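You operate a simulated robot arm through the tools that you are given. There is no shell and no other tool.

You are at the controls of a simulated robot arm. One attempt, no reset.

TASK
Put things in order on the top of the blue edged bench. At the end: the green stub from the top of the blue edged bench is on the purple carton (marked "CABLES"); the clear water bottle is on the brown carton (marked "BLANK SLIDES"); the grey stub from the top of the blue edged bench stands where the clear water bottle stood; the grey spare lens from the top of the blue edged bench stands where the grey stub stood; whatever was shut is shut again. Leave all else as you found it, and nothing knocked over. Set down upright: water bottle.

Only the result counts: the job must be done as asked and must still hold three seconds after the hand-in. Knocking over, shifting, dropping, spilling or breaking anything else fails it.

THE ROBOT
A 6-joint arm with a two-finger parallel gripper, fixed in place. Base frame: the origin is at the foot of the arm, x ahead of it, y to its left, z up; the work surface is at about z = 0. Lengths are in mm, angles in degrees, forces in N, time in s.
With the tool pointing down near the work surface it reaches from about 180 to 460 mm from the base axis. Its first joint turns from -70.0 to 70.0 degrees. Payload 1.9 kg.
Tool frame: the origin (TCP) lies between the finger pads and is the grasp point; the fingertips stand 23 mm ahead of it; z points along the fingers, y is the line along which they close. The gripper opens to 94 mm. The fingers are 38 mm wide and 10 mm thick; the gripper's body (54 by 96 mm) begins 39 mm behind the TCP.
Orientation is that of the tool frame in the base frame, as a unit quaternion [x, y, z, w]. With the fingers straight down and closing along the base's y, the tool's x points along the base's -x, its y along +y and its z along -z.

THE INTERFACE
- The arm moves only by the tool apply_moves. Its argument "plan" is a list of rows, each an object of numbers (a shift or turn left out is 0, a gripper value left out holds the last): "dx", "dy", "dz": the shift along the tool's x, y, z in cm; "wx", "wy", "wz": the turn, a rotation vector about the tool's x, y, z in degrees. In form: [{"dx": .., "dy": .., "dz": .., "wx": .., "wy": .., "wz": ..}, ...]. A call has 1 to 20 rows; each row shifts and turns the commanded pose from where the row before left it, along the tool's axes as they then stand. "jaw" is the closure, from 0 (fully open) to 1 (shut), set as the call begins (left out, the last holds). Each row takes 0.2 s and may step no farther than 50 mm and 8.6 degrees from the row before; otherwise, or with a gripper value out of range, the whole call is refused. Where a pose cannot be reached the arm comes as near as it can. A force on the tool above 40 N (or 10 N above the force at the start of the call, whichever is more), or a blocked arm, ends the call early, and 0.2 s more pass. Each finger travels about 108 mm/s and halts on what it meets, pressing with about 28 N; the grip force reading is that of the motor and also rises with nothing between the fingers. The clock runs only during rows and for 0.2 s after the last one: add rows that do not move to give the fingers time. The reply holds the time, the measured pose of the TCP, the force on the tool along the base axes, the opening and the grip force, in the units named above and with some noise, with the torque about the TCP (base axes, N m) and any sound that the robot's microphone picked up.
- Cameras (640 x 400 px; columns grow to the right, rows downward): "scene" is fixed at [64.8, 316, 441.2]; the picture's right is [-0.68, -0.73, 0.00], its down [-0.29, 0.27, -0.92] and it looks along [0.67, -0.63, -0.40] (base axes); focal length 214 px, centre (320, 200). "wrist" rides on the gripper at [87, 16, -74] in the tool frame; the picture's right is [-0.18, 0.98, 0.00], its down [-0.58, -0.11, -0.81] and it looks along [-0.79, -0.15, 0.59] (tool axes); focal length 243 px, centre (320, 200). There is no depth. A picture from a camera that has moved, and an enlarged one, comes with that camera's place and axes in the base frame and with its lens.
- get_image(camera): a new picture of that camera. No time passes.
- enlarge(camera, box): a new picture of the part [left, top, right, bottom] of that camera's present view, enlarged. No time passes.
- hand_in(): hands the job in; it is judged then, once.

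Places have to be worked out from the pictures, the camera data and where the tool is seen. Open the gripper and draw the arm clear of the work before you hand the job in, unless the task says otherwise.

The tools are called after "Request:" as a command line: name --argument value ..., lists and objects as JSON in quotes. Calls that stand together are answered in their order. apply_moves: Moves the arm, as the interface text tells. Its arguments: {"type":"object","properties":{"plan":{"type":"array","items":{"type":"object","properties":{"dx":{"type":"number"},"dy":{"type":"number"},"dz":{"type":"number"},"wx":{"type":"number"},"wy":{"type":"number"},"wz":{"type":"number"}}}},"jaw":{"type":"number"}},"required":["plan"]} The other tools are called the same way: get_image (camera) takes a picture; enlarge (camera, box) takes an enlarged picture of a part of a camera's view; hand_in () hands the job in.

At the start:

```text
clock: 0.0
eef_pos: [275.0, 35.4, 390.0]
ee_rot: [0.002, 1.0, 0.0, 0.0]
wrist_force: [-0.3, -1.2, 0.6]
moment: [0.01, 0.01, 0.0]
opening: 94.0
gripper_force: 0.1
```

scene: 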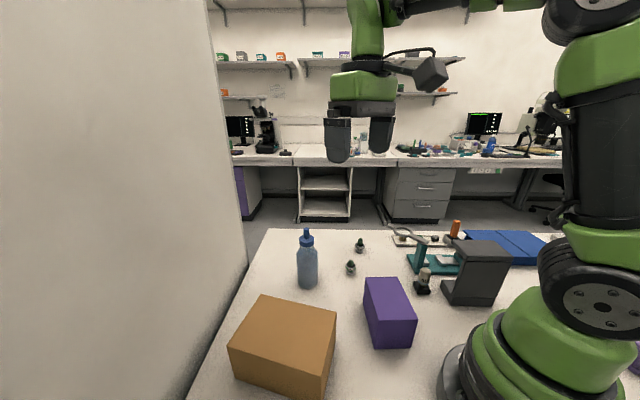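
wrist: 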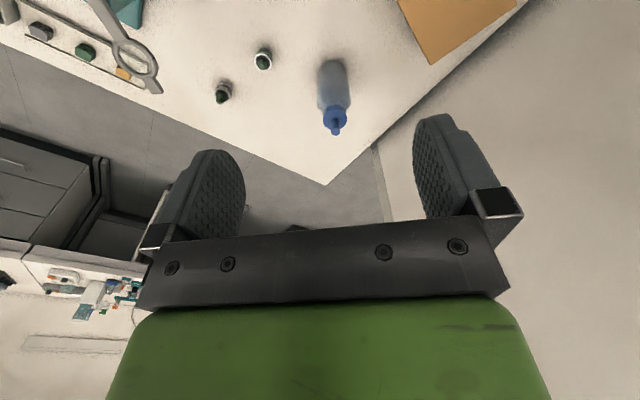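

The pictures show a bench with bottle, two small dark items, purple and brown cartons, and a device; I need closer views to identify the stubs and the spare lens.

Request:
enlarge --camera "scene" --box '[200, 210, 360, 310]'

Request:
enlarge --camera "scene" --box '[340, 210, 500, 310]'

Request:
enlarge --camera "scene" --box '[420, 200, 640, 340]'

Request:
enlarge --camera "wrist" --box '[0, 0, 320, 200]'

Request:
enlarge --camera "scene" --box '[200, 280, 440, 400]'

```text
4.00 times, centred on (280, 260) of scene
camera zoom: at [64.8, 316.0, 441.2], right [-0.68, -0.73, 0.0], down [-0.29, 0.27, -0.92], along [0.67, -0.63, -0.4], focal length 858 px, centre (480, -40)
```

zoom: 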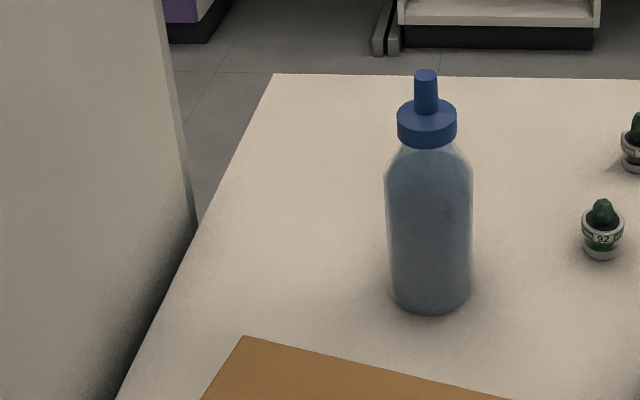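

```text
4.00 times, centred on (420, 260) of scene
camera zoom: at [64.8, 316.0, 441.2], right [-0.68, -0.73, 0.0], down [-0.29, 0.27, -0.92], along [0.67, -0.63, -0.4], focal length 858 px, centre (-80, -40)
```

zoom: 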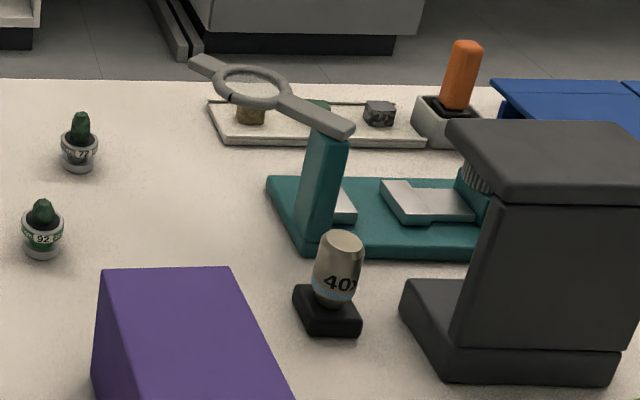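

```text
2.86 times, centred on (530, 270) of scene
camera zoom: at [64.8, 316.0, 441.2], right [-0.68, -0.73, 0.0], down [-0.29, 0.27, -0.92], along [0.67, -0.63, -0.4], focal length 613 px, centre (-280, 0)
```

zoom: 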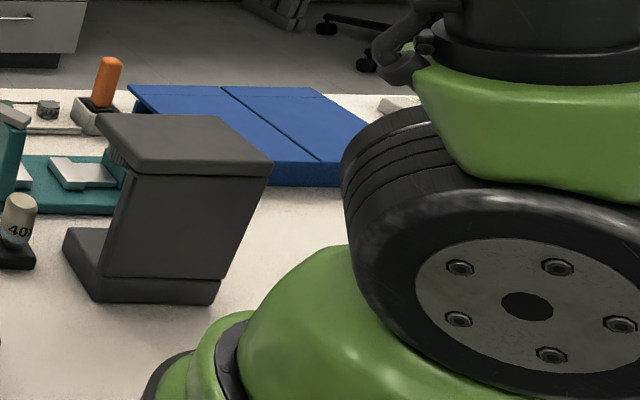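

```text
2.00 times, centred on (160, 100) of wrist
camera zoom: at [188.6, 51.0, 463.8], right [0.19, 0.98, 0.0], down [0.58, -0.11, 0.81], along [0.79, -0.15, -0.59], focal length 485 px, centre (640, 400)
```

zoom: 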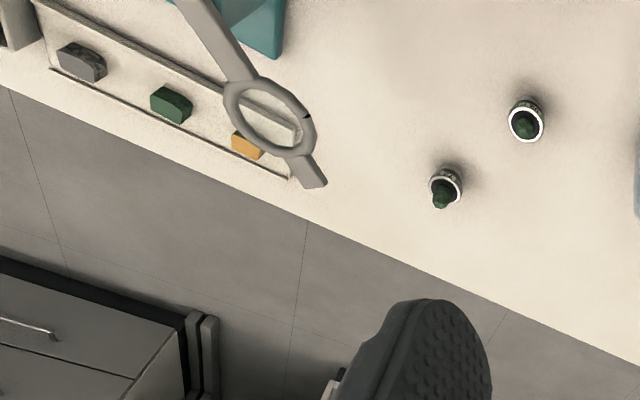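

```text
2.67 times, centred on (320, 340) of scene
camera zoom: at [64.8, 316.0, 441.2], right [-0.68, -0.73, 0.0], down [-0.29, 0.27, -0.92], along [0.67, -0.63, -0.4], focal length 572 px, centre (320, -173)
```

zoom: 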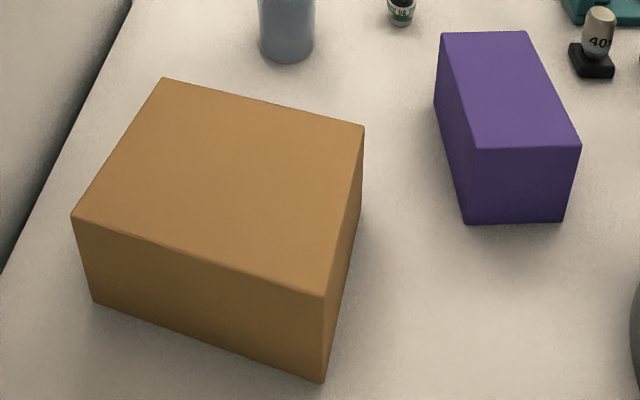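

Two cacti pots, a tray of coloured rocks or stubs, a loupe, a "40X" objective and a blue case are visible. I zoom on the tray and other items more.

Request:
enlarge --camera "scene" --box '[380, 215, 470, 271]'

Request:
enlarge --camera "wrist" --box '[0, 0, 160, 100]'

Request:
enlarge --camera "scene" --box '[390, 250, 454, 300]'

Request:
enlarge --camera "scene" --box '[210, 40, 370, 170]'

Request:
enlarge --camera "scene" --box '[390, 90, 580, 190]'

```text
7.11 times, centred on (425, 243) of scene
camera zoom: at [64.8, 316.0, 441.2], right [-0.68, -0.73, 0.0], down [-0.29, 0.27, -0.92], along [0.67, -0.63, -0.4], focal length 1525 px, centre (-427, -106)
```

zoom: 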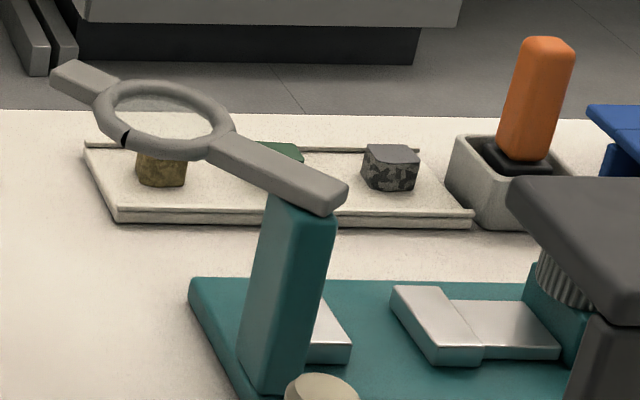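

```text
4.00 times, centred on (80, 50) of wrist
camera zoom: at [188.6, 51.0, 463.8], right [0.19, 0.98, 0.0], down [0.58, -0.11, 0.81], along [0.79, -0.15, -0.59], focal length 970 px, centre (1280, 800)
```

zoom: 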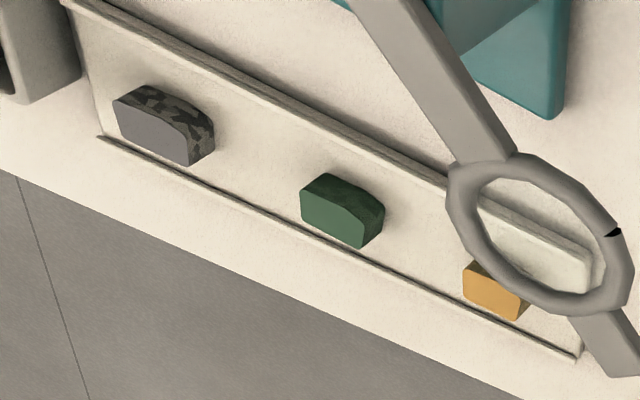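

```text
8.00 times, centred on (422, 275) of scene
camera zoom: at [64.8, 316.0, 441.2], right [-0.68, -0.73, 0.0], down [-0.29, 0.27, -0.92], along [0.67, -0.63, -0.4], focal length 1716 px, centre (-496, -400)
```

zoom: 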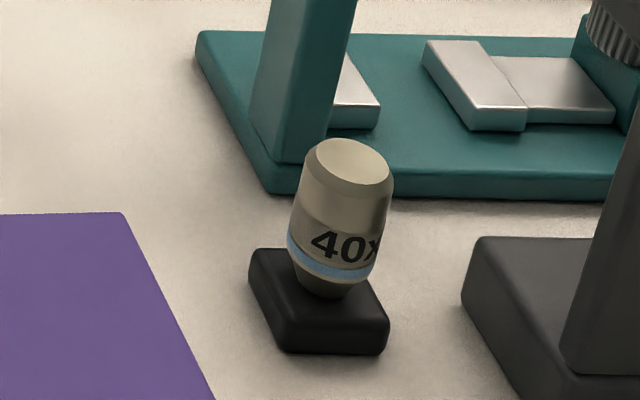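

```text
3.08 times, centred on (290, 105) of scene
camera zoom: at [64.8, 316.0, 441.2], right [-0.68, -0.73, 0.0], down [-0.29, 0.27, -0.92], along [0.67, -0.63, -0.4], focal length 660 px, centre (412, 492)
```

zoom: 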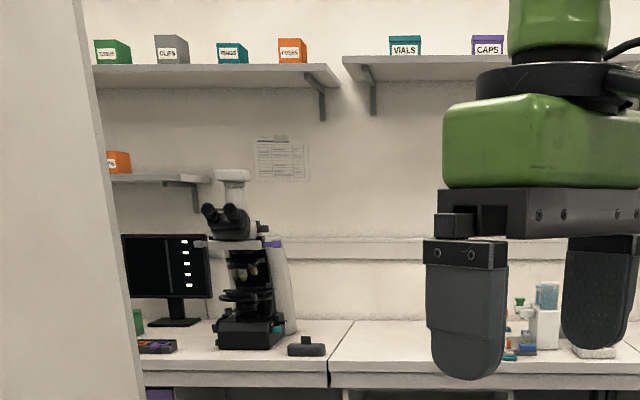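

```text
3.37 times, centred on (485, 140) of scene
camera zoom: at [64.8, 316.0, 441.2], right [-0.68, -0.73, 0.0], down [-0.29, 0.27, -0.92], along [0.67, -0.63, -0.4], focal length 722 px, centre (-236, 402)
```

zoom: 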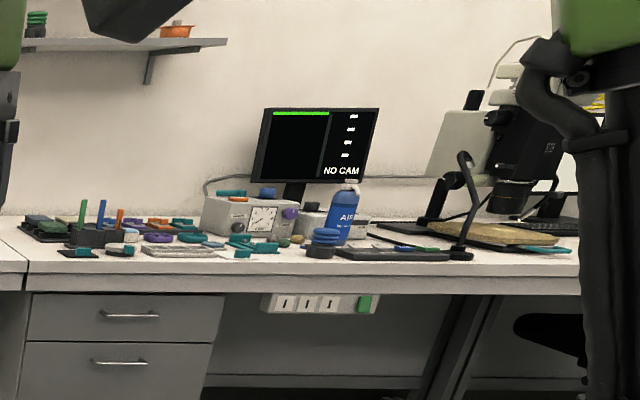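

The tray holds three small rock-like pieces (gold, green, grey) and the spare objective stands on a black base. I swing the wrist camera over to the right side at full height to inspect the tray, the blue case and the dark device before touching anything.

Request:
apply_moves --plan '[{"dx": 0.9, "dy": -3.5}, {"dx": 0.9, "dy": -3.5}, {"dx": 0.9, "dy": -3.5}, {"dx": 0.9, "dy": -3.5}, {"dx": 0.9, "dy": -3.5}, {"wz": 8}, {"wz": 8}, {"wz": 8}, {"wz": 8}]' --jaw 0

```text
clock: 2.0
eef_pos: [230.1, -139.2, 389.0]
ee_rot: [0.278, 0.961, -0.001, 0.0]
wrist_force: [0.3, 0.2, -0.6]
moment: [-0.02, -0.01, 0.0]
opening: 93.6
gripper_force: 0.1
```

The arm is now over the right side; I take pictures from both cameras.

Request:
get_image --camera "wrist"

Request:
get_image --camera "scene"

```text
taken
camera wrist: at [165.2, -81.0, 463.6], right [0.68, 0.73, 0.0], down [0.43, -0.4, 0.81], along [0.59, -0.55, -0.59], focal length 243 px, centre (320, 200)
```

wrist: 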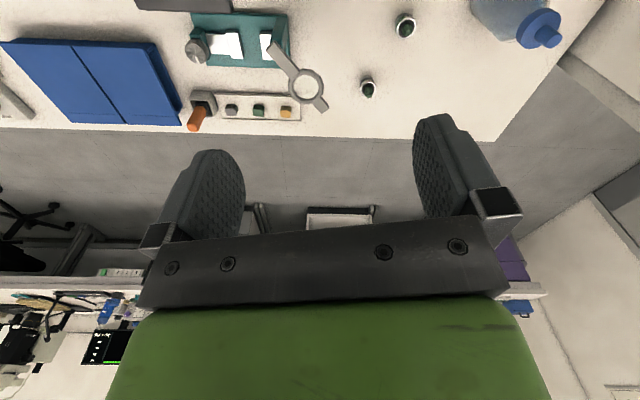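

```text
taken
```

scene: 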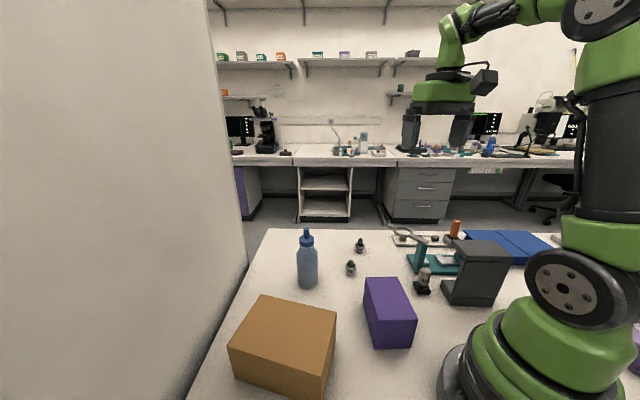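

Request:
enlarge --camera "wrist" --box '[180, 0, 340, 130]'

Request:
enlarge --camera "wrist" --box '[0, 0, 200, 130]'

Request:
enlarge --camera "scene" --box '[560, 200, 640, 400]'

```text
3.08 times, centred on (260, 65) of wrist
camera zoom: at [165.2, -81.0, 463.6], right [0.68, 0.73, 0.0], down [0.43, -0.4, 0.81], along [0.59, -0.55, -0.59], focal length 746 px, centre (505, 615)
```

zoom: 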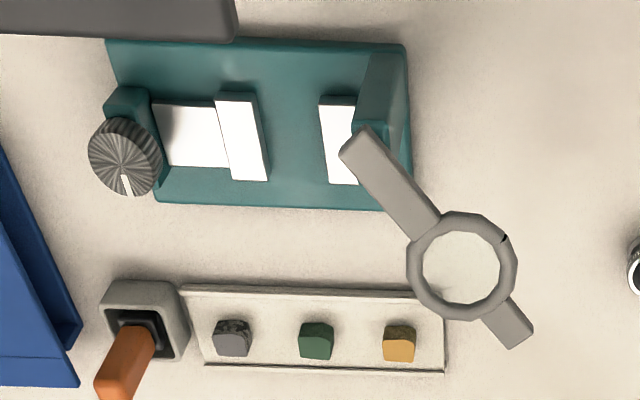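

```text
3.08 times, centred on (100, 65) of wrist
camera zoom: at [165.2, -81.0, 463.6], right [0.68, 0.73, 0.0], down [0.43, -0.4, 0.81], along [0.59, -0.55, -0.59], focal length 746 px, centre (997, 615)
```

zoom: 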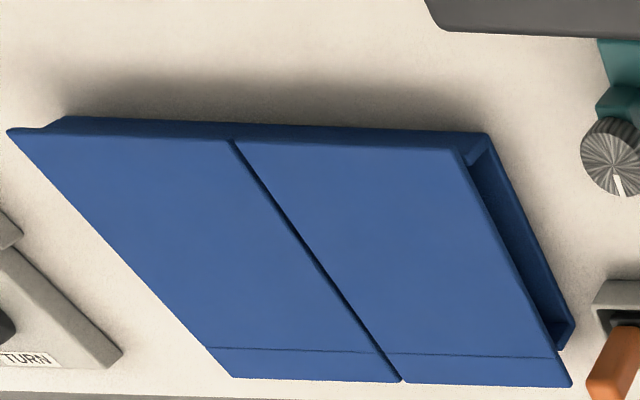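

```text
2.00 times, centred on (600, 300) of scene
camera zoom: at [64.8, 316.0, 441.2], right [-0.68, -0.73, 0.0], down [-0.29, 0.27, -0.92], along [0.67, -0.63, -0.4], focal length 429 px, centre (-240, 0)
```

zoom: 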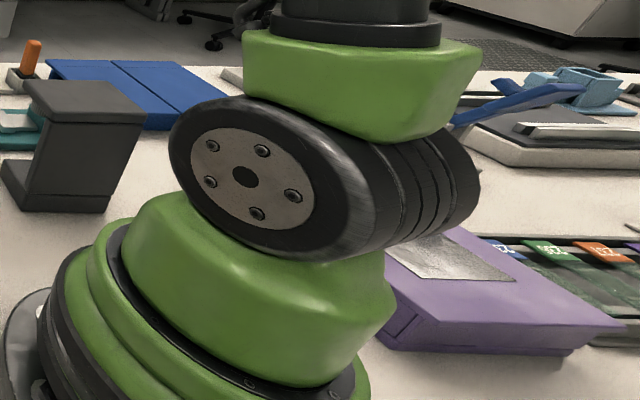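

There are more objects to the far right (a "TURN" device, purple slide box). I swing the camera further right to survey them.

Request:
apply_moves --plan '[{"wz": 8, "dy": -2}, {"wz": 8, "dy": -2}, {"wz": 8, "dy": -2}, {"wz": 8, "dy": -1}]'

Request:
get_image --camera "wrist"

```text
clock: 3.0
eef_pos: [181.7, -191.0, 389.2]
ee_rot: [0.532, 0.847, 0.0, 0.0]
wrist_force: [-0.4, -0.7, 0.3]
moment: [0.03, -0.02, 0.04]
opening: 94.0
gripper_force: 0.1
```

```text
taken
camera wrist: at [159.6, -106.5, 464.4], right [0.96, 0.26, 0.0], down [0.16, -0.57, 0.81], along [0.21, -0.78, -0.59], focal length 243 px, centre (320, 200)
```

wrist: 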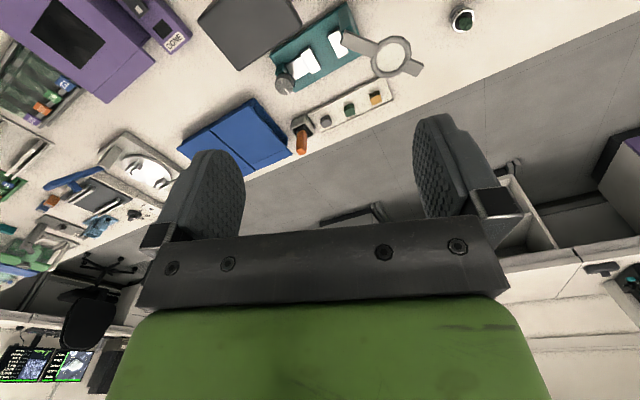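

Request:
enlarge --camera "wrist" --box '[0, 0, 200, 140]'

Request:
enlarge --camera "wrist" --box '[0, 120, 180, 290]'

Request:
enlarge --camera "wrist" --box '[170, 0, 430, 165]'

Request:
get_image --camera "scene"

```text
2.86 times, centred on (100, 70) of wrist
camera zoom: at [159.6, -106.5, 464.4], right [0.96, 0.26, 0.0], down [0.16, -0.57, 0.81], along [0.21, -0.78, -0.59], focal length 693 px, centre (949, 571)
```

zoom: 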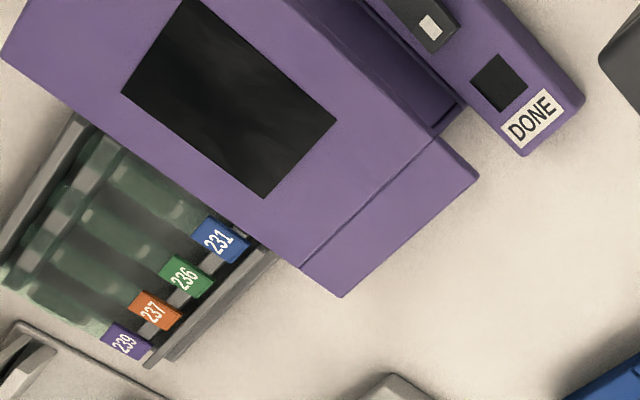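

```text
2.35 times, centred on (90, 205) of wrist
camera zoom: at [159.6, -106.5, 464.4], right [0.96, 0.26, 0.0], down [0.16, -0.57, 0.81], along [0.21, -0.78, -0.59], focal length 571 px, centre (861, 188)
```

zoom: 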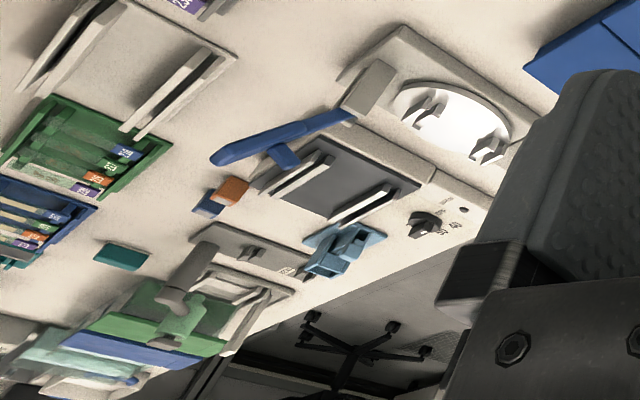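

```text
2.42 times, centred on (300, 82) of wrist
camera zoom: at [159.6, -106.5, 464.4], right [0.96, 0.26, 0.0], down [0.16, -0.57, 0.81], along [0.21, -0.78, -0.59], focal length 588 px, centre (368, 485)
```

zoom: 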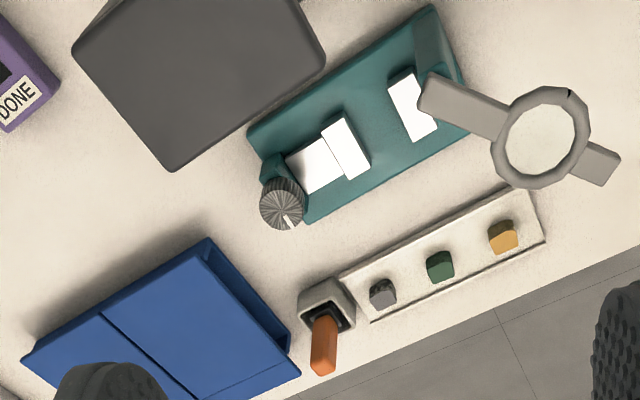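

```text
taken
```

scene: 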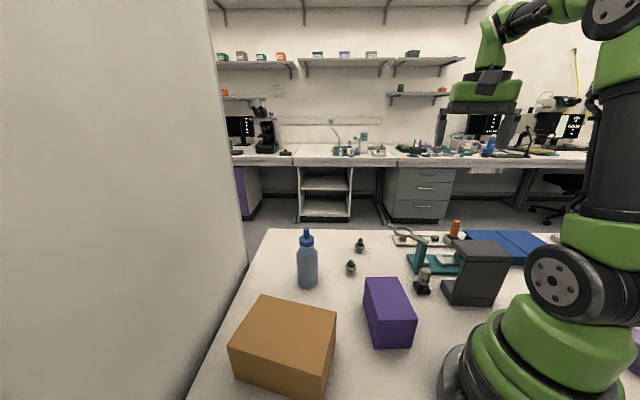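

The tray holds gold, green and grey stubs at roughly (334,-334), (294,-374) and (254,-414). The bottle is near (407,38), the brown carton is centred near (290,186) with its top at z≈88, and the purple carton near (206,-13) with its top at z≈80. I start with the bottle, turning back and hovering high above it.

Request:
apply_moves --plan '[{"wz": -8}, {"wz": -8}, {"wz": -8}, {"wz": -8}, {"wz": -8}, {"wz": -8}, {"wz": -8}, {"wz": -8}, {"dx": -3.22, "dy": 3.27}, {"dx": -3.22, "dy": 3.27}, {"dx": -3.22, "dy": 3.27}, {"dx": -3.22, "dy": 3.27}, {"dx": -3.22, "dy": 3.27}, {"dx": -3.22, "dy": 3.27}, {"dx": -3.22, "dy": 3.27}]'

Request:
get_image --camera "wrist"

Request:
get_image --camera "scene"

```text
clock: 6.0
eef_pos: [369.5, -13.2, 378.5]
ee_rot: [-0.008, 0.999, -0.033, -0.014]
wrist_force: [182.0, 21.3, -154.3]
moment: [-3.7, 2.13, -4.05]
opening: 93.9
gripper_force: 0.0
out of reach, approached as far as the arm can: row 14
stopped in row 14: the force on the tool passed its limit at 549 N (the readings are from after the stop); the commanded pose is now the measured one
```

```text
taken
camera wrist: at [284.9, 6.1, 454.8], right [0.17, 0.98, -0.07], down [0.61, -0.05, 0.79], along [0.78, -0.17, -0.6], focal length 243 px, centre (320, 200)
```

wrist: 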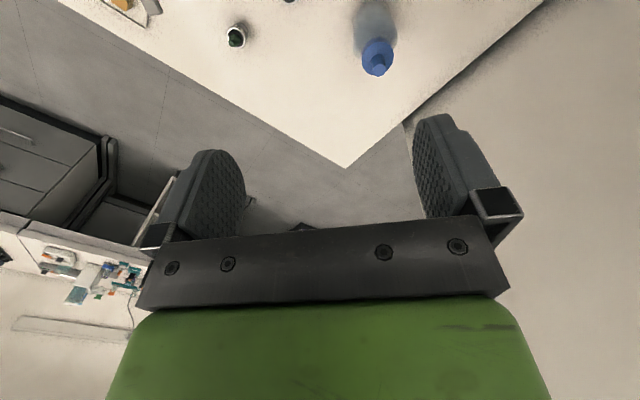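

```text
taken
```

scene: 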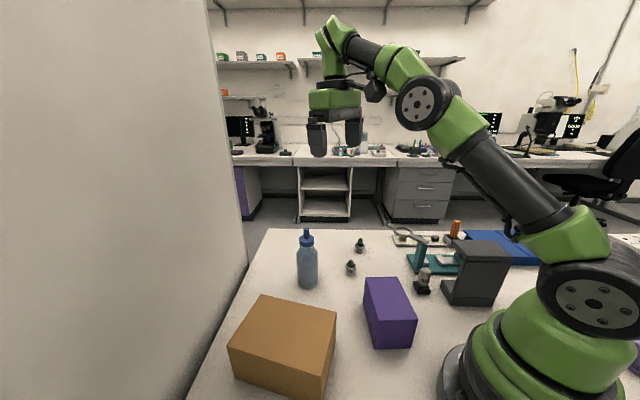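

The arm hit its reach limit at this height and jerked, with nothing touched, leaving a slight tilt. I back in and down a little, correcting the tilt (wx −3.8°, wy −1.6°, wz +0.9°).

Request:
apply_moves --plan '[{"dx": 1.0, "dz": 1.0}, {"dx": 1.5, "dz": 1.5}, {"wx": -1.9, "wy": -0.8, "wz": 0.45, "dz": 1}, {"wx": -1.9, "wy": -0.8, "wz": 0.45, "dz": 1}, {}]'

```text
clock: 7.2
eef_pos: [342.3, -15.5, 335.0]
ee_rot: [-0.001, 1.0, 0.005, -0.003]
wrist_force: [0.4, -0.7, -0.1]
moment: [0.0, -0.02, 0.02]
opening: 94.2
gripper_force: 0.0
```

Normal again at (342,-15,335). I go down to z≈260 and then across to above the bottle, with fingertips about 60 mm above its top.

Request:
apply_moves --plan '[{"dz": 3.75, "wx": 0.5, "wy": -0.3}, {"dz": 3.75}, {"dx": -2.1, "dy": 1.8}, {"dx": -2.1, "dy": 1.8}, {"dx": -2.1, "dy": 1.8}, {}]'

Request:
get_image --camera "wrist"

Request:
get_image --camera "scene"

```text
clock: 8.6
eef_pos: [404.3, 40.1, 261.5]
ee_rot: [-0.003, 1.0, 0.0, 0.0]
wrist_force: [-0.4, 0.3, 0.0]
moment: [0.01, -0.01, 0.02]
opening: 93.8
gripper_force: 0.1
```

```text
taken
camera wrist: at [318.2, 54.8, 335.4], right [0.18, 0.98, 0.0], down [0.58, -0.11, 0.81], along [0.79, -0.14, -0.59], focal length 243 px, centre (320, 200)
```

wrist: 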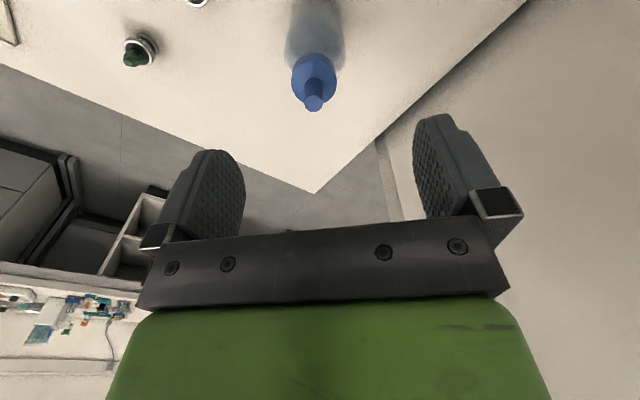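

```text
taken
```

scene: 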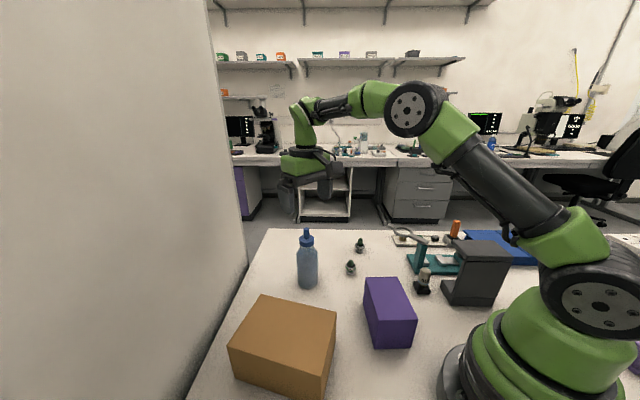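

The nozzle appears around pixel (314,103), suggesting the bottle is near (411,33). I zoom in to refine.

Request:
enlarge --camera "wrist" --box '[260, 0, 380, 120]'

Request:
enlarge --camera "scene" --box '[270, 150, 350, 300]'

```text
3.33 times, centred on (320, 60) of wrist
camera zoom: at [318.2, 54.8, 335.4], right [0.18, 0.98, 0.0], down [0.58, -0.11, 0.81], along [0.79, -0.14, -0.59], focal length 809 px, centre (320, 667)
```

zoom: 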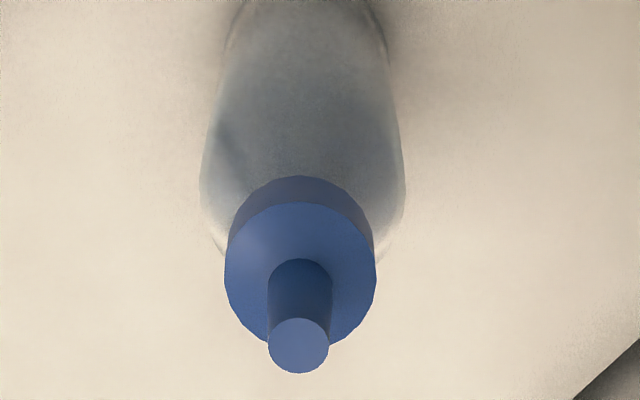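

```text
2.67 times, centred on (310, 225) of scene
camera zoom: at [64.8, 316.0, 441.2], right [-0.68, -0.73, 0.0], down [-0.29, 0.27, -0.92], along [0.67, -0.63, -0.4], focal length 572 px, centre (347, 133)
```

zoom: 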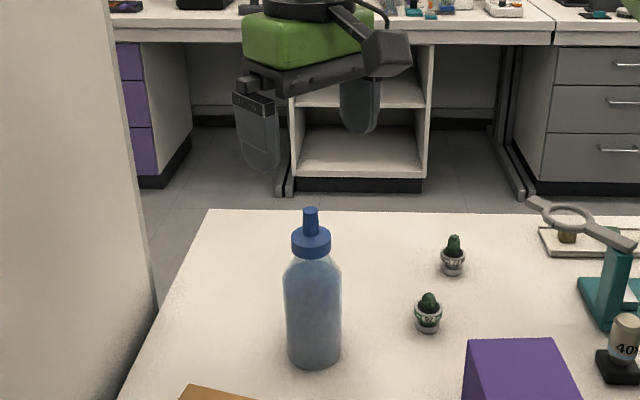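

Refined: bottle axis at about (414,33), top z≈176, cap z≈128–149. I move over it and descend part-way to check centring.

Request:
apply_moves --plan '[{"dx": -0.97, "dy": -0.7}, {"dz": 2.5}, {"dz": 2.5}, {}]'

Request:
get_image --camera "wrist"

Request:
enlarge --camera "scene" --box '[250, 170, 370, 300]'

```text
clock: 9.6
eef_pos: [415.0, 34.7, 210.6]
ee_rot: [-0.002, 1.0, 0.0, 0.0]
wrist_force: [0.9, -0.7, -0.4]
moment: [0.03, 0.01, -0.01]
opening: 94.2
gripper_force: 0.1
```

```text
taken
camera wrist: at [328.4, 49.8, 284.5], right [0.18, 0.98, 0.0], down [0.58, -0.11, 0.81], along [0.79, -0.14, -0.59], focal length 243 px, centre (320, 200)
```

wrist: 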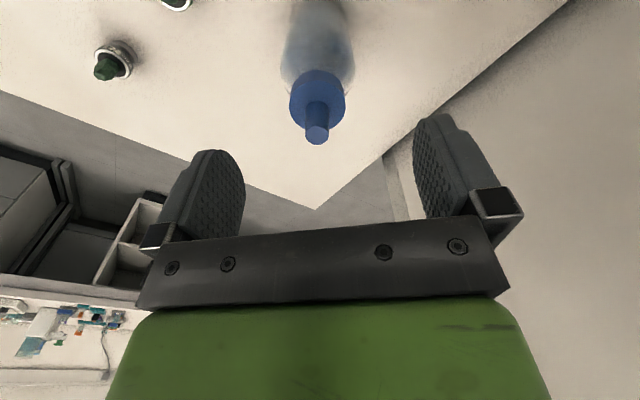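

```text
3.08 times, centred on (310, 235) of scene
camera zoom: at [64.8, 316.0, 441.2], right [-0.68, -0.73, 0.0], down [-0.29, 0.27, -0.92], along [0.67, -0.63, -0.4], focal length 660 px, centre (351, 92)
```

zoom: 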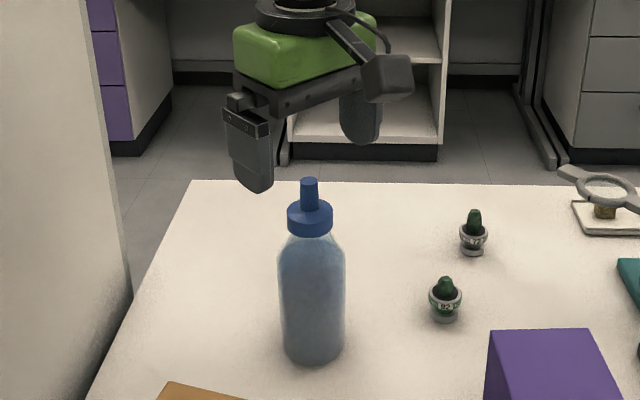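

The nozzle is at (317,136), matching expectations within ~2 mm. I nudge 1.5 mm in −y and descend to z≈146 around the cap with the gripper open.

Request:
apply_moves --plan '[{"dy": -0.15, "dz": 1.6}, {"dz": 1.6}, {"dz": 1.6}, {"dz": 1.6}, {}]'

Request:
get_image --camera "wrist"

Request:
enlarge --camera "scene" --box '[250, 170, 370, 300]'

```text
clock: 10.8
eef_pos: [413.0, 32.0, 145.2]
ee_rot: [-0.002, 1.0, 0.0, -0.001]
wrist_force: [0.1, 0.0, 0.0]
moment: [0.02, 0.02, 0.03]
opening: 94.1
gripper_force: 0.0
```

```text
taken
camera wrist: at [326.8, 47.7, 219.9], right [0.18, 0.98, 0.0], down [0.58, -0.11, 0.81], along [0.79, -0.14, -0.59], focal length 243 px, centre (320, 200)
```

wrist: 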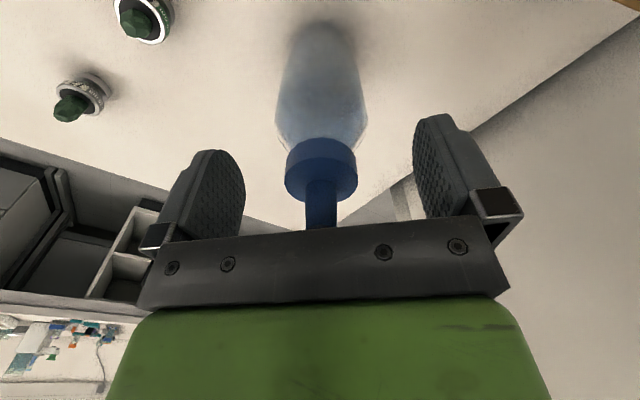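

```text
3.08 times, centred on (310, 235) of scene
camera zoom: at [64.8, 316.0, 441.2], right [-0.68, -0.73, 0.0], down [-0.29, 0.27, -0.92], along [0.67, -0.63, -0.4], focal length 660 px, centre (351, 92)
```

zoom: 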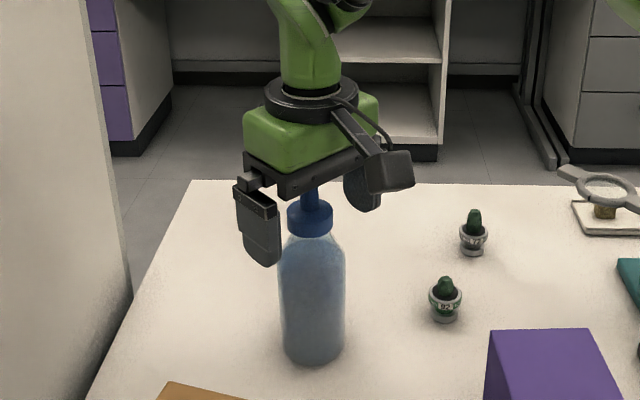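

Cap is centred between the fingers with no contact. I close the gripper on it.

Request:
apply_moves --plan '[{}, {}, {}, {}]' --jaw 1

Request:
get_image --camera "wrist"

```text
clock: 11.8
eef_pos: [413.8, 33.1, 145.7]
ee_rot: [-0.002, 1.0, 0.001, 0.0]
wrist_force: [0.7, 0.4, -0.4]
moment: [0.04, 0.03, 0.01]
opening: 37.1
gripper_force: 28.0
```

```text
taken
camera wrist: at [326.9, 47.7, 220.1], right [0.18, 0.98, 0.0], down [0.58, -0.11, 0.81], along [0.79, -0.14, -0.59], focal length 243 px, centre (320, 200)
```

wrist: 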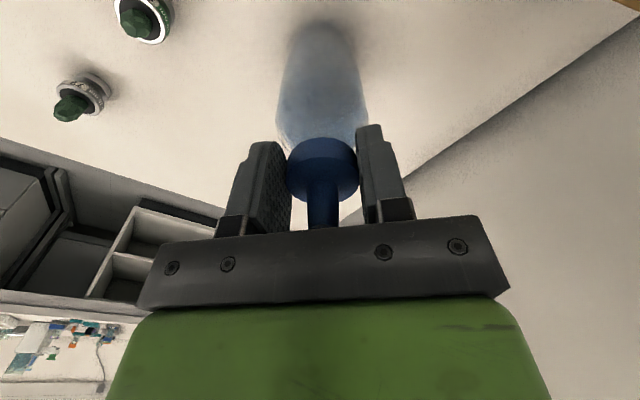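

Gripped at 37 mm on the cap; the bottle's spot is (414,33). I lift slowly by 20 mm and check that the whole bottle comes along.

Request:
apply_moves --plan '[{"dz": -0.5}, {"dz": -0.5}, {"dz": -1}, {}]'

Request:
get_image --camera "wrist"

Request:
enlarge --camera "scene" --box '[250, 170, 370, 300]'

```text
clock: 12.8
eef_pos: [413.8, 31.1, 165.4]
ee_rot: [-0.003, 1.0, -0.001, 0.0]
wrist_force: [-0.1, -0.8, -0.9]
moment: [0.03, 0.01, -0.02]
opening: 37.2
gripper_force: 27.8
```

```text
taken
camera wrist: at [327.6, 46.5, 240.3], right [0.18, 0.98, 0.0], down [0.58, -0.11, 0.81], along [0.79, -0.14, -0.59], focal length 243 px, centre (320, 200)
```

wrist: 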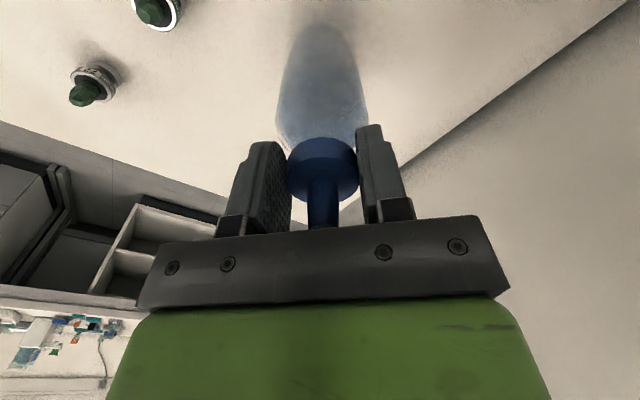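

```text
3.08 times, centred on (310, 235) of scene
camera zoom: at [64.8, 316.0, 441.2], right [-0.68, -0.73, 0.0], down [-0.29, 0.27, -0.92], along [0.67, -0.63, -0.4], focal length 660 px, centre (351, 92)
```

zoom: 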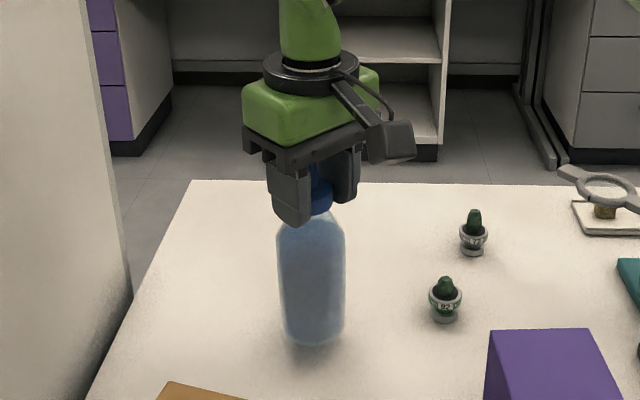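

The whole bottle lifts cleanly. I raise it, pull inward and carry it above the brown carton, with its bottom at about z≈125.

Request:
apply_moves --plan '[{"dz": -2.5}, {"dz": -2.5}, {"dz": -2.5}, {"dx": 2.5, "dz": -1}, {"dx": 2.5, "dz": -1}, {"dx": 2.4, "dz": -1}, {"dx": 1.0, "dy": 3.1}, {"dx": 1.0, "dy": 3.1}, {"dx": 1.0, "dy": 3.1}, {"dx": 1.0, "dy": 3.1}, {"dx": 1.0, "dy": 3.0}, {}]'

Request:
get_image --camera "wrist"

Request:
get_image --camera "scene"

```text
clock: 15.4
eef_pos: [290.1, 183.8, 272.4]
ee_rot: [-0.002, 1.0, 0.0, 0.0]
wrist_force: [-0.2, 0.2, -1.3]
moment: [-0.02, 0.01, -0.03]
opening: 37.0
gripper_force: 28.4
```

```text
taken
camera wrist: at [203.5, 199.7, 345.9], right [0.18, 0.98, 0.0], down [0.58, -0.11, 0.81], along [0.79, -0.15, -0.59], focal length 243 px, centre (320, 200)
```

wrist: 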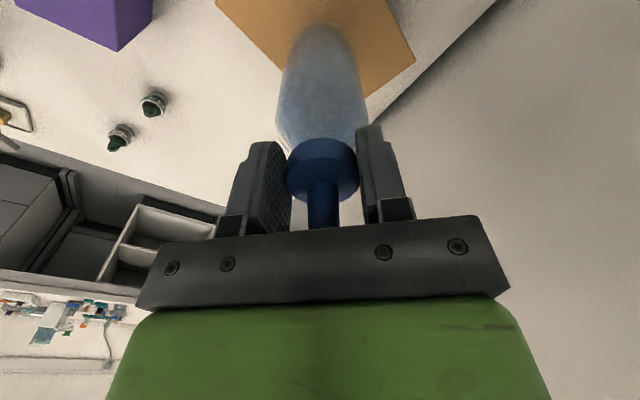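

```text
taken
```

scene: 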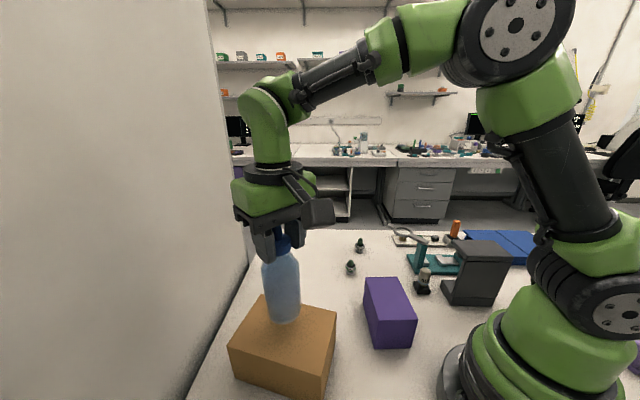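

The bottle hangs centred above the brown carton. I lower 32 mm, then approach gently in small steps watching the force.

Request:
apply_moves --plan '[{"dz": 1.5}, {"dz": 1.2}, {"dz": 0.5}, {}]'

Request:
enlarge --camera "scene" --box '[220, 250, 350, 390]'

```text
clock: 16.4
eef_pos: [289.4, 185.9, 238.6]
ee_rot: [-0.004, 1.0, 0.0, 0.0]
wrist_force: [0.2, -0.2, -1.9]
moment: [0.01, -0.02, 0.01]
opening: 37.1
gripper_force: 28.2
```

```text
2.86 times, centred on (285, 320) of scene
camera zoom: at [64.8, 316.0, 441.2], right [-0.68, -0.73, 0.0], down [-0.29, 0.27, -0.92], along [0.67, -0.63, -0.4], focal length 613 px, centre (420, -143)
```

zoom: 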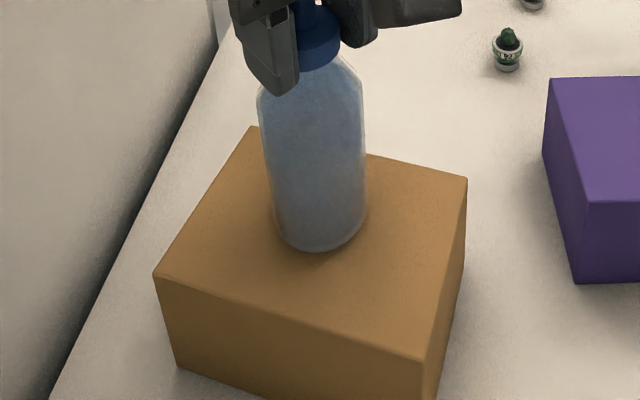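

The bottle bottom is just above the carton top. I lower in 2 mm steps.

Request:
apply_moves --plan '[{"dz": 0.2}, {"dz": 0.1}]'

```text
clock: 17.0
eef_pos: [289.9, 184.8, 236.5]
ee_rot: [-0.002, 1.0, -0.001, 0.0]
wrist_force: [1.3, 0.2, -1.5]
moment: [0.02, -0.01, 0.01]
opening: 37.1
gripper_force: 28.0
```

Request:
apply_moves --plan '[{"dz": 0.15}, {"dz": 0.1}]'

Request:
enlarge --camera "scene" --box '[250, 280, 330, 330]'

```text
clock: 17.6
eef_pos: [290.1, 186.0, 235.1]
ee_rot: [-0.002, 1.0, 0.002, 0.002]
wrist_force: [-4.3, -5.4, 33.0]
moment: [0.09, 0.23, 0.02]
opening: 37.3
gripper_force: 28.4
```

```text
8.00 times, centred on (290, 305) of scene
camera zoom: at [64.7, 315.9, 441.2], right [-0.68, -0.73, 0.0], down [-0.29, 0.27, -0.92], along [0.67, -0.63, -0.4], focal length 1716 px, centre (560, -640)
```

zoom: 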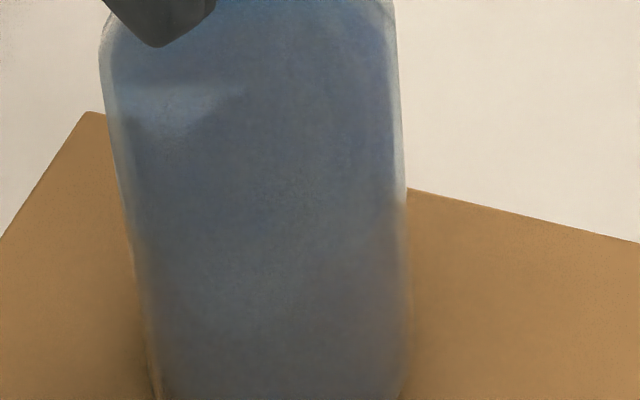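

Contact at 33 N upward – the bottle is resting on the carton. I ease up 1 mm to relieve the pressure before opening.

Request:
apply_moves --plan '[{"dz": -0.08}, {}]'

```text
clock: 18.2
eef_pos: [290.4, 186.1, 233.1]
ee_rot: [-0.002, 1.0, -0.001, -0.001]
wrist_force: [3.7, -4.0, 16.4]
moment: [-0.22, -0.52, -0.09]
opening: 37.2
gripper_force: 28.4
```

Still 16 N of press; ease up slightly more.

Request:
apply_moves --plan '[{"dz": -0.06}, {}]'

```text
clock: 18.8
eef_pos: [288.4, 184.6, 234.8]
ee_rot: [-0.002, 1.0, -0.001, -0.002]
wrist_force: [-1.0, -0.3, -1.5]
moment: [0.03, -0.01, -0.01]
opening: 37.3
gripper_force: 28.0
```

Pressure is gone; the bottle is within a fraction of a millimetre of the carton. I open the gripper.

Request:
apply_moves --plan '[{}, {}, {}]' --jaw 0.2

Request:
get_image --camera "wrist"

Request:
enlarge --camera "scene" --box '[220, 220, 350, 390]'

```text
clock: 19.6
eef_pos: [289.3, 184.8, 234.6]
ee_rot: [-0.003, 1.0, 0.0, 0.0]
wrist_force: [0.5, -0.3, 0.3]
moment: [-0.03, -0.03, -0.05]
opening: 75.2
gripper_force: 0.1
```

```text
taken
camera wrist: at [203.3, 200.3, 309.5], right [0.18, 0.98, 0.0], down [0.58, -0.11, 0.81], along [0.79, -0.14, -0.59], focal length 243 px, centre (320, 200)
```

wrist: 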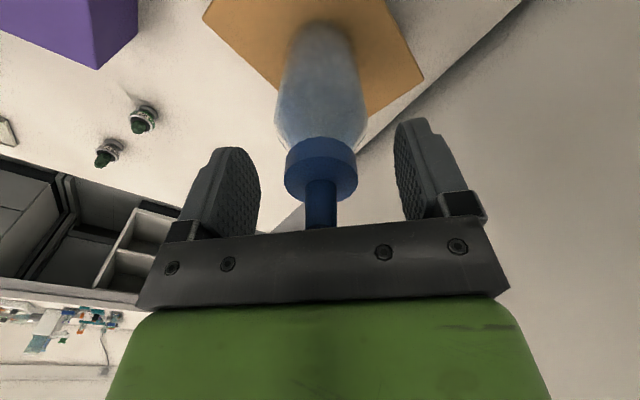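

```text
2.35 times, centred on (285, 305) of scene
camera zoom: at [64.8, 316.0, 441.2], right [-0.68, -0.73, 0.0], down [-0.29, 0.27, -0.92], along [0.67, -0.63, -0.4], focal length 505 px, centre (402, -47)
```

zoom: 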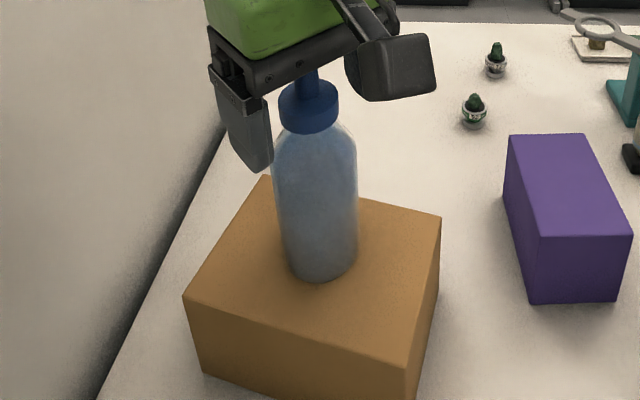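

The bottle stands on the carton, carton unmoved. I raise clear of the nozzle and swing over to the right side, yawing 45° so the fingers close along the tray.

Request:
apply_moves --plan '[{"dz": -2.5}, {"dz": -2.8}, {"dz": -2.8}, {"dx": 0.87, "dy": -4.46}, {"dx": 0.87, "dy": -4.46}, {"dx": 0.87, "dy": -4.46}, {"dx": 0.87, "dy": -4.46}, {"dx": 0.87, "dy": -4.46}, {"dx": 0.87, "dy": -4.46}, {"dx": 0.87, "dy": -4.46}, {"dx": 0.87, "dy": -4.46}, {"dx": 0.87, "dy": -4.46}, {"dx": 0.87, "dy": -4.46}, {"wz": 7.5}, {"wz": 7.5}, {"wz": 7.5}, {"wz": 7.5}, {"wz": 7.5}, {"wz": 7.5}, {}]'

Request:
get_image --camera "wrist"

Request:
get_image --camera "scene"

```text
clock: 23.8
eef_pos: [204.1, -260.9, 316.0]
ee_rot: [0.381, 0.925, 0.001, 0.0]
wrist_force: [0.3, 0.2, -0.5]
moment: [-0.03, 0.03, 0.01]
opening: 75.1
gripper_force: 0.0
```

```text
taken
camera wrist: at [155.3, -189.2, 390.0], right [0.82, 0.57, 0.0], down [0.34, -0.49, 0.81], along [0.46, -0.66, -0.59], focal length 243 px, centre (320, 200)
```

wrist: 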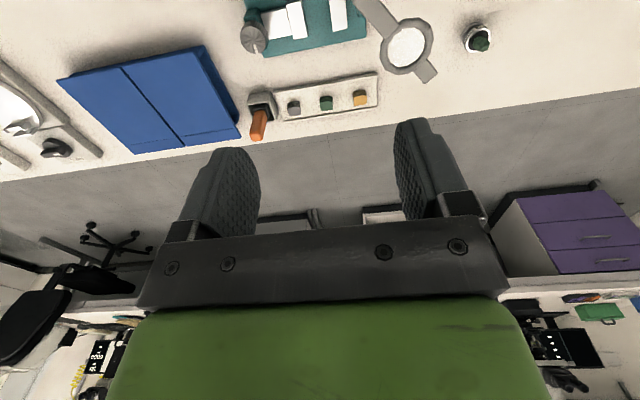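

```text
taken
```

scene: 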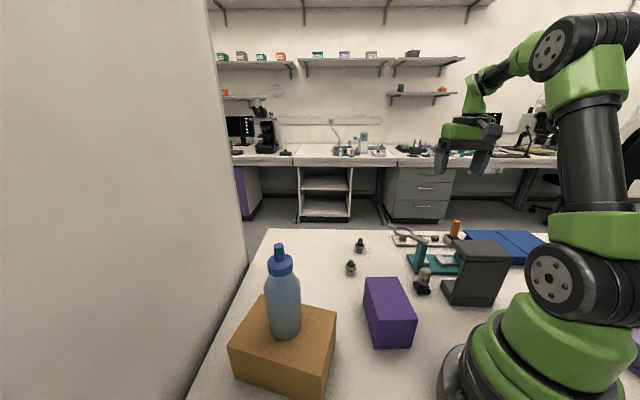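

Request:
enlarge --camera "wrist" --box '[230, 20, 400, 150]'

Request:
enlarge --camera "wrist" --box '[270, 75, 390, 125]'

```text
3.08 times, centred on (315, 85) of wrist
camera zoom: at [155.3, -189.2, 390.0], right [0.82, 0.57, 0.0], down [0.34, -0.49, 0.81], along [0.46, -0.66, -0.59], focal length 746 px, centre (335, 554)
```

zoom: 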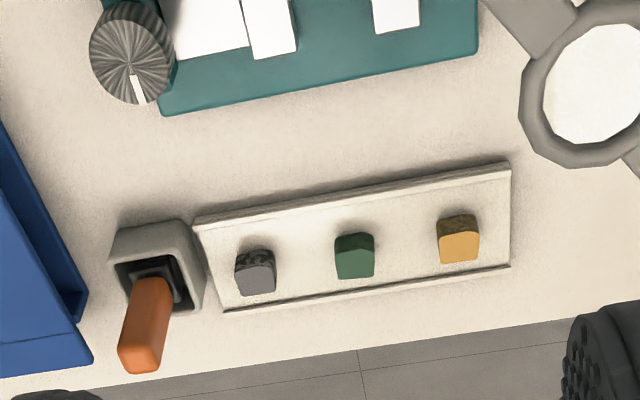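

```text
5.33 times, centred on (330, 100) of wrist
camera zoom: at [155.3, -189.2, 390.0], right [0.82, 0.57, 0.0], down [0.34, -0.49, 0.81], along [0.46, -0.66, -0.59], focal length 1294 px, centre (267, 733)
```

zoom: 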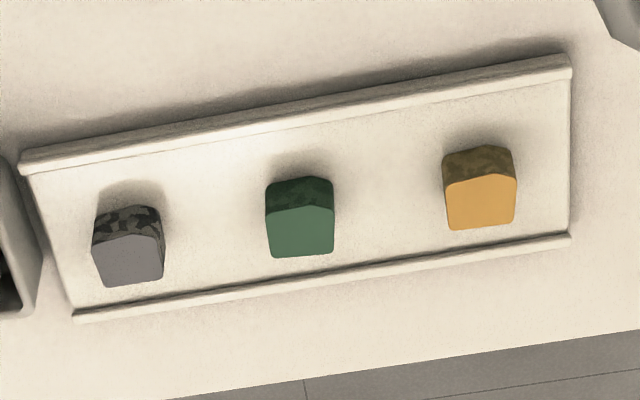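

The stub tops are at z≈19: green near (298,-378), grey near (258,-418), gold near (338,-338). The tray runs at 45°. The green stub is at r≈481, so I need a slight outward tilt; I move to a hover at (265,-340,150) and tilt 10° outward.

Request:
apply_moves --plan '[{"dx": -1.98, "dy": -0.26, "dz": 3.32}, {"dx": -1.98, "dy": -0.26, "dz": 3.32}, {"dx": -1.98, "dy": -0.26, "dz": 3.32}, {"dx": -1.98, "dy": -0.26, "dz": 3.32}, {"dx": -1.98, "dy": -0.26, "dz": 3.32}, {"wy": -5}, {"wy": -5}, {}]' --jaw 0.55

Request:
get_image --camera "wrist"

Request:
get_image --camera "scene"

```text
clock: 25.6
eef_pos: [266.0, -339.7, 148.9]
ee_rot: [0.379, 0.921, -0.033, 0.08]
wrist_force: [0.6, 0.7, 0.3]
moment: [0.0, 0.01, 0.0]
opening: 42.3
gripper_force: 0.1
```

```text
taken
camera wrist: at [207.7, -260.1, 206.7], right [0.82, 0.57, 0.03], down [0.23, -0.38, 0.9], along [0.52, -0.73, -0.44], focal length 243 px, centre (320, 200)
```

wrist: 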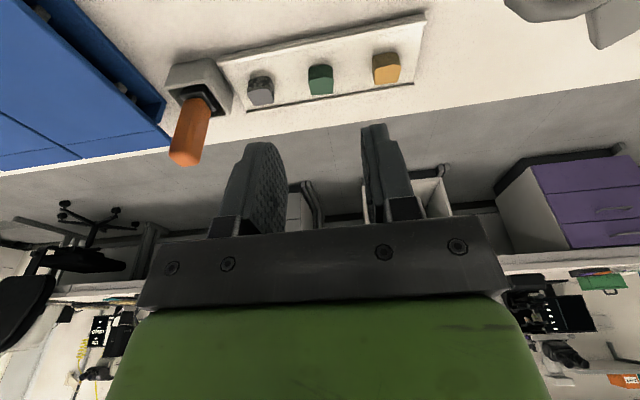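

```text
taken
```

scene: 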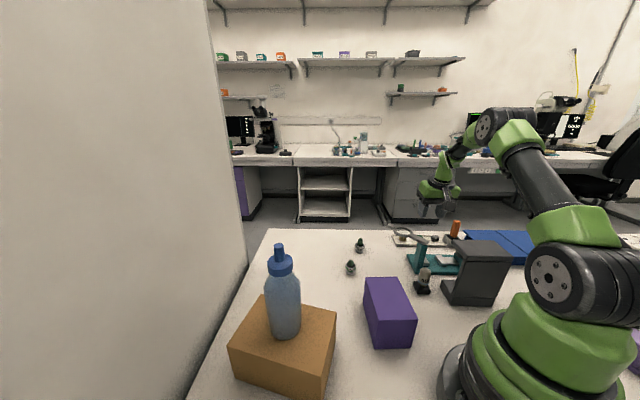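

The tilt is right (tool z leans outward 10°). I zoom on the tray from this closer view to refine the stub positions.

Request:
enlarge --camera "wrist" --box '[160, 0, 440, 175]'

Request:
enlarge --camera "wrist" --box '[240, 30, 400, 120]'

```text
2.29 times, centred on (300, 88) of wrist
camera zoom: at [207.7, -260.1, 206.7], right [0.82, 0.57, 0.03], down [0.23, -0.38, 0.9], along [0.52, -0.73, -0.44], focal length 555 px, centre (366, 457)
```

zoom: 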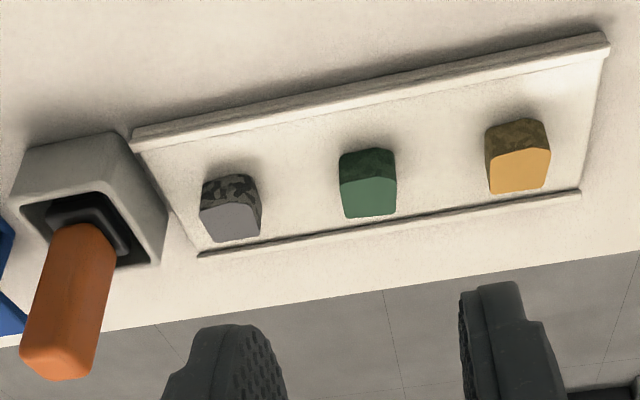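

```text
4.00 times, centred on (320, 75) of wrist
camera zoom: at [207.7, -260.1, 206.7], right [0.82, 0.57, 0.03], down [0.23, -0.38, 0.9], along [0.52, -0.73, -0.44], focal length 970 px, centre (320, 700)
```

zoom: 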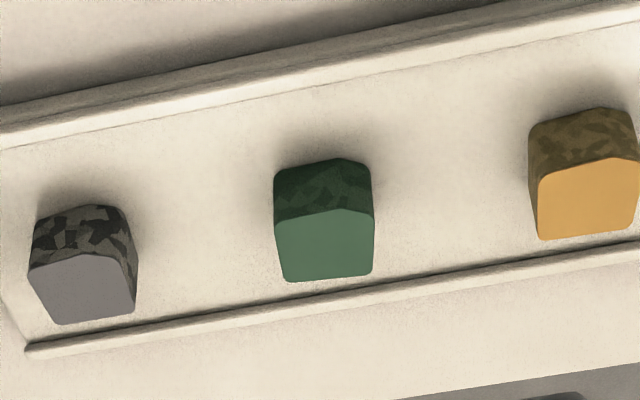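

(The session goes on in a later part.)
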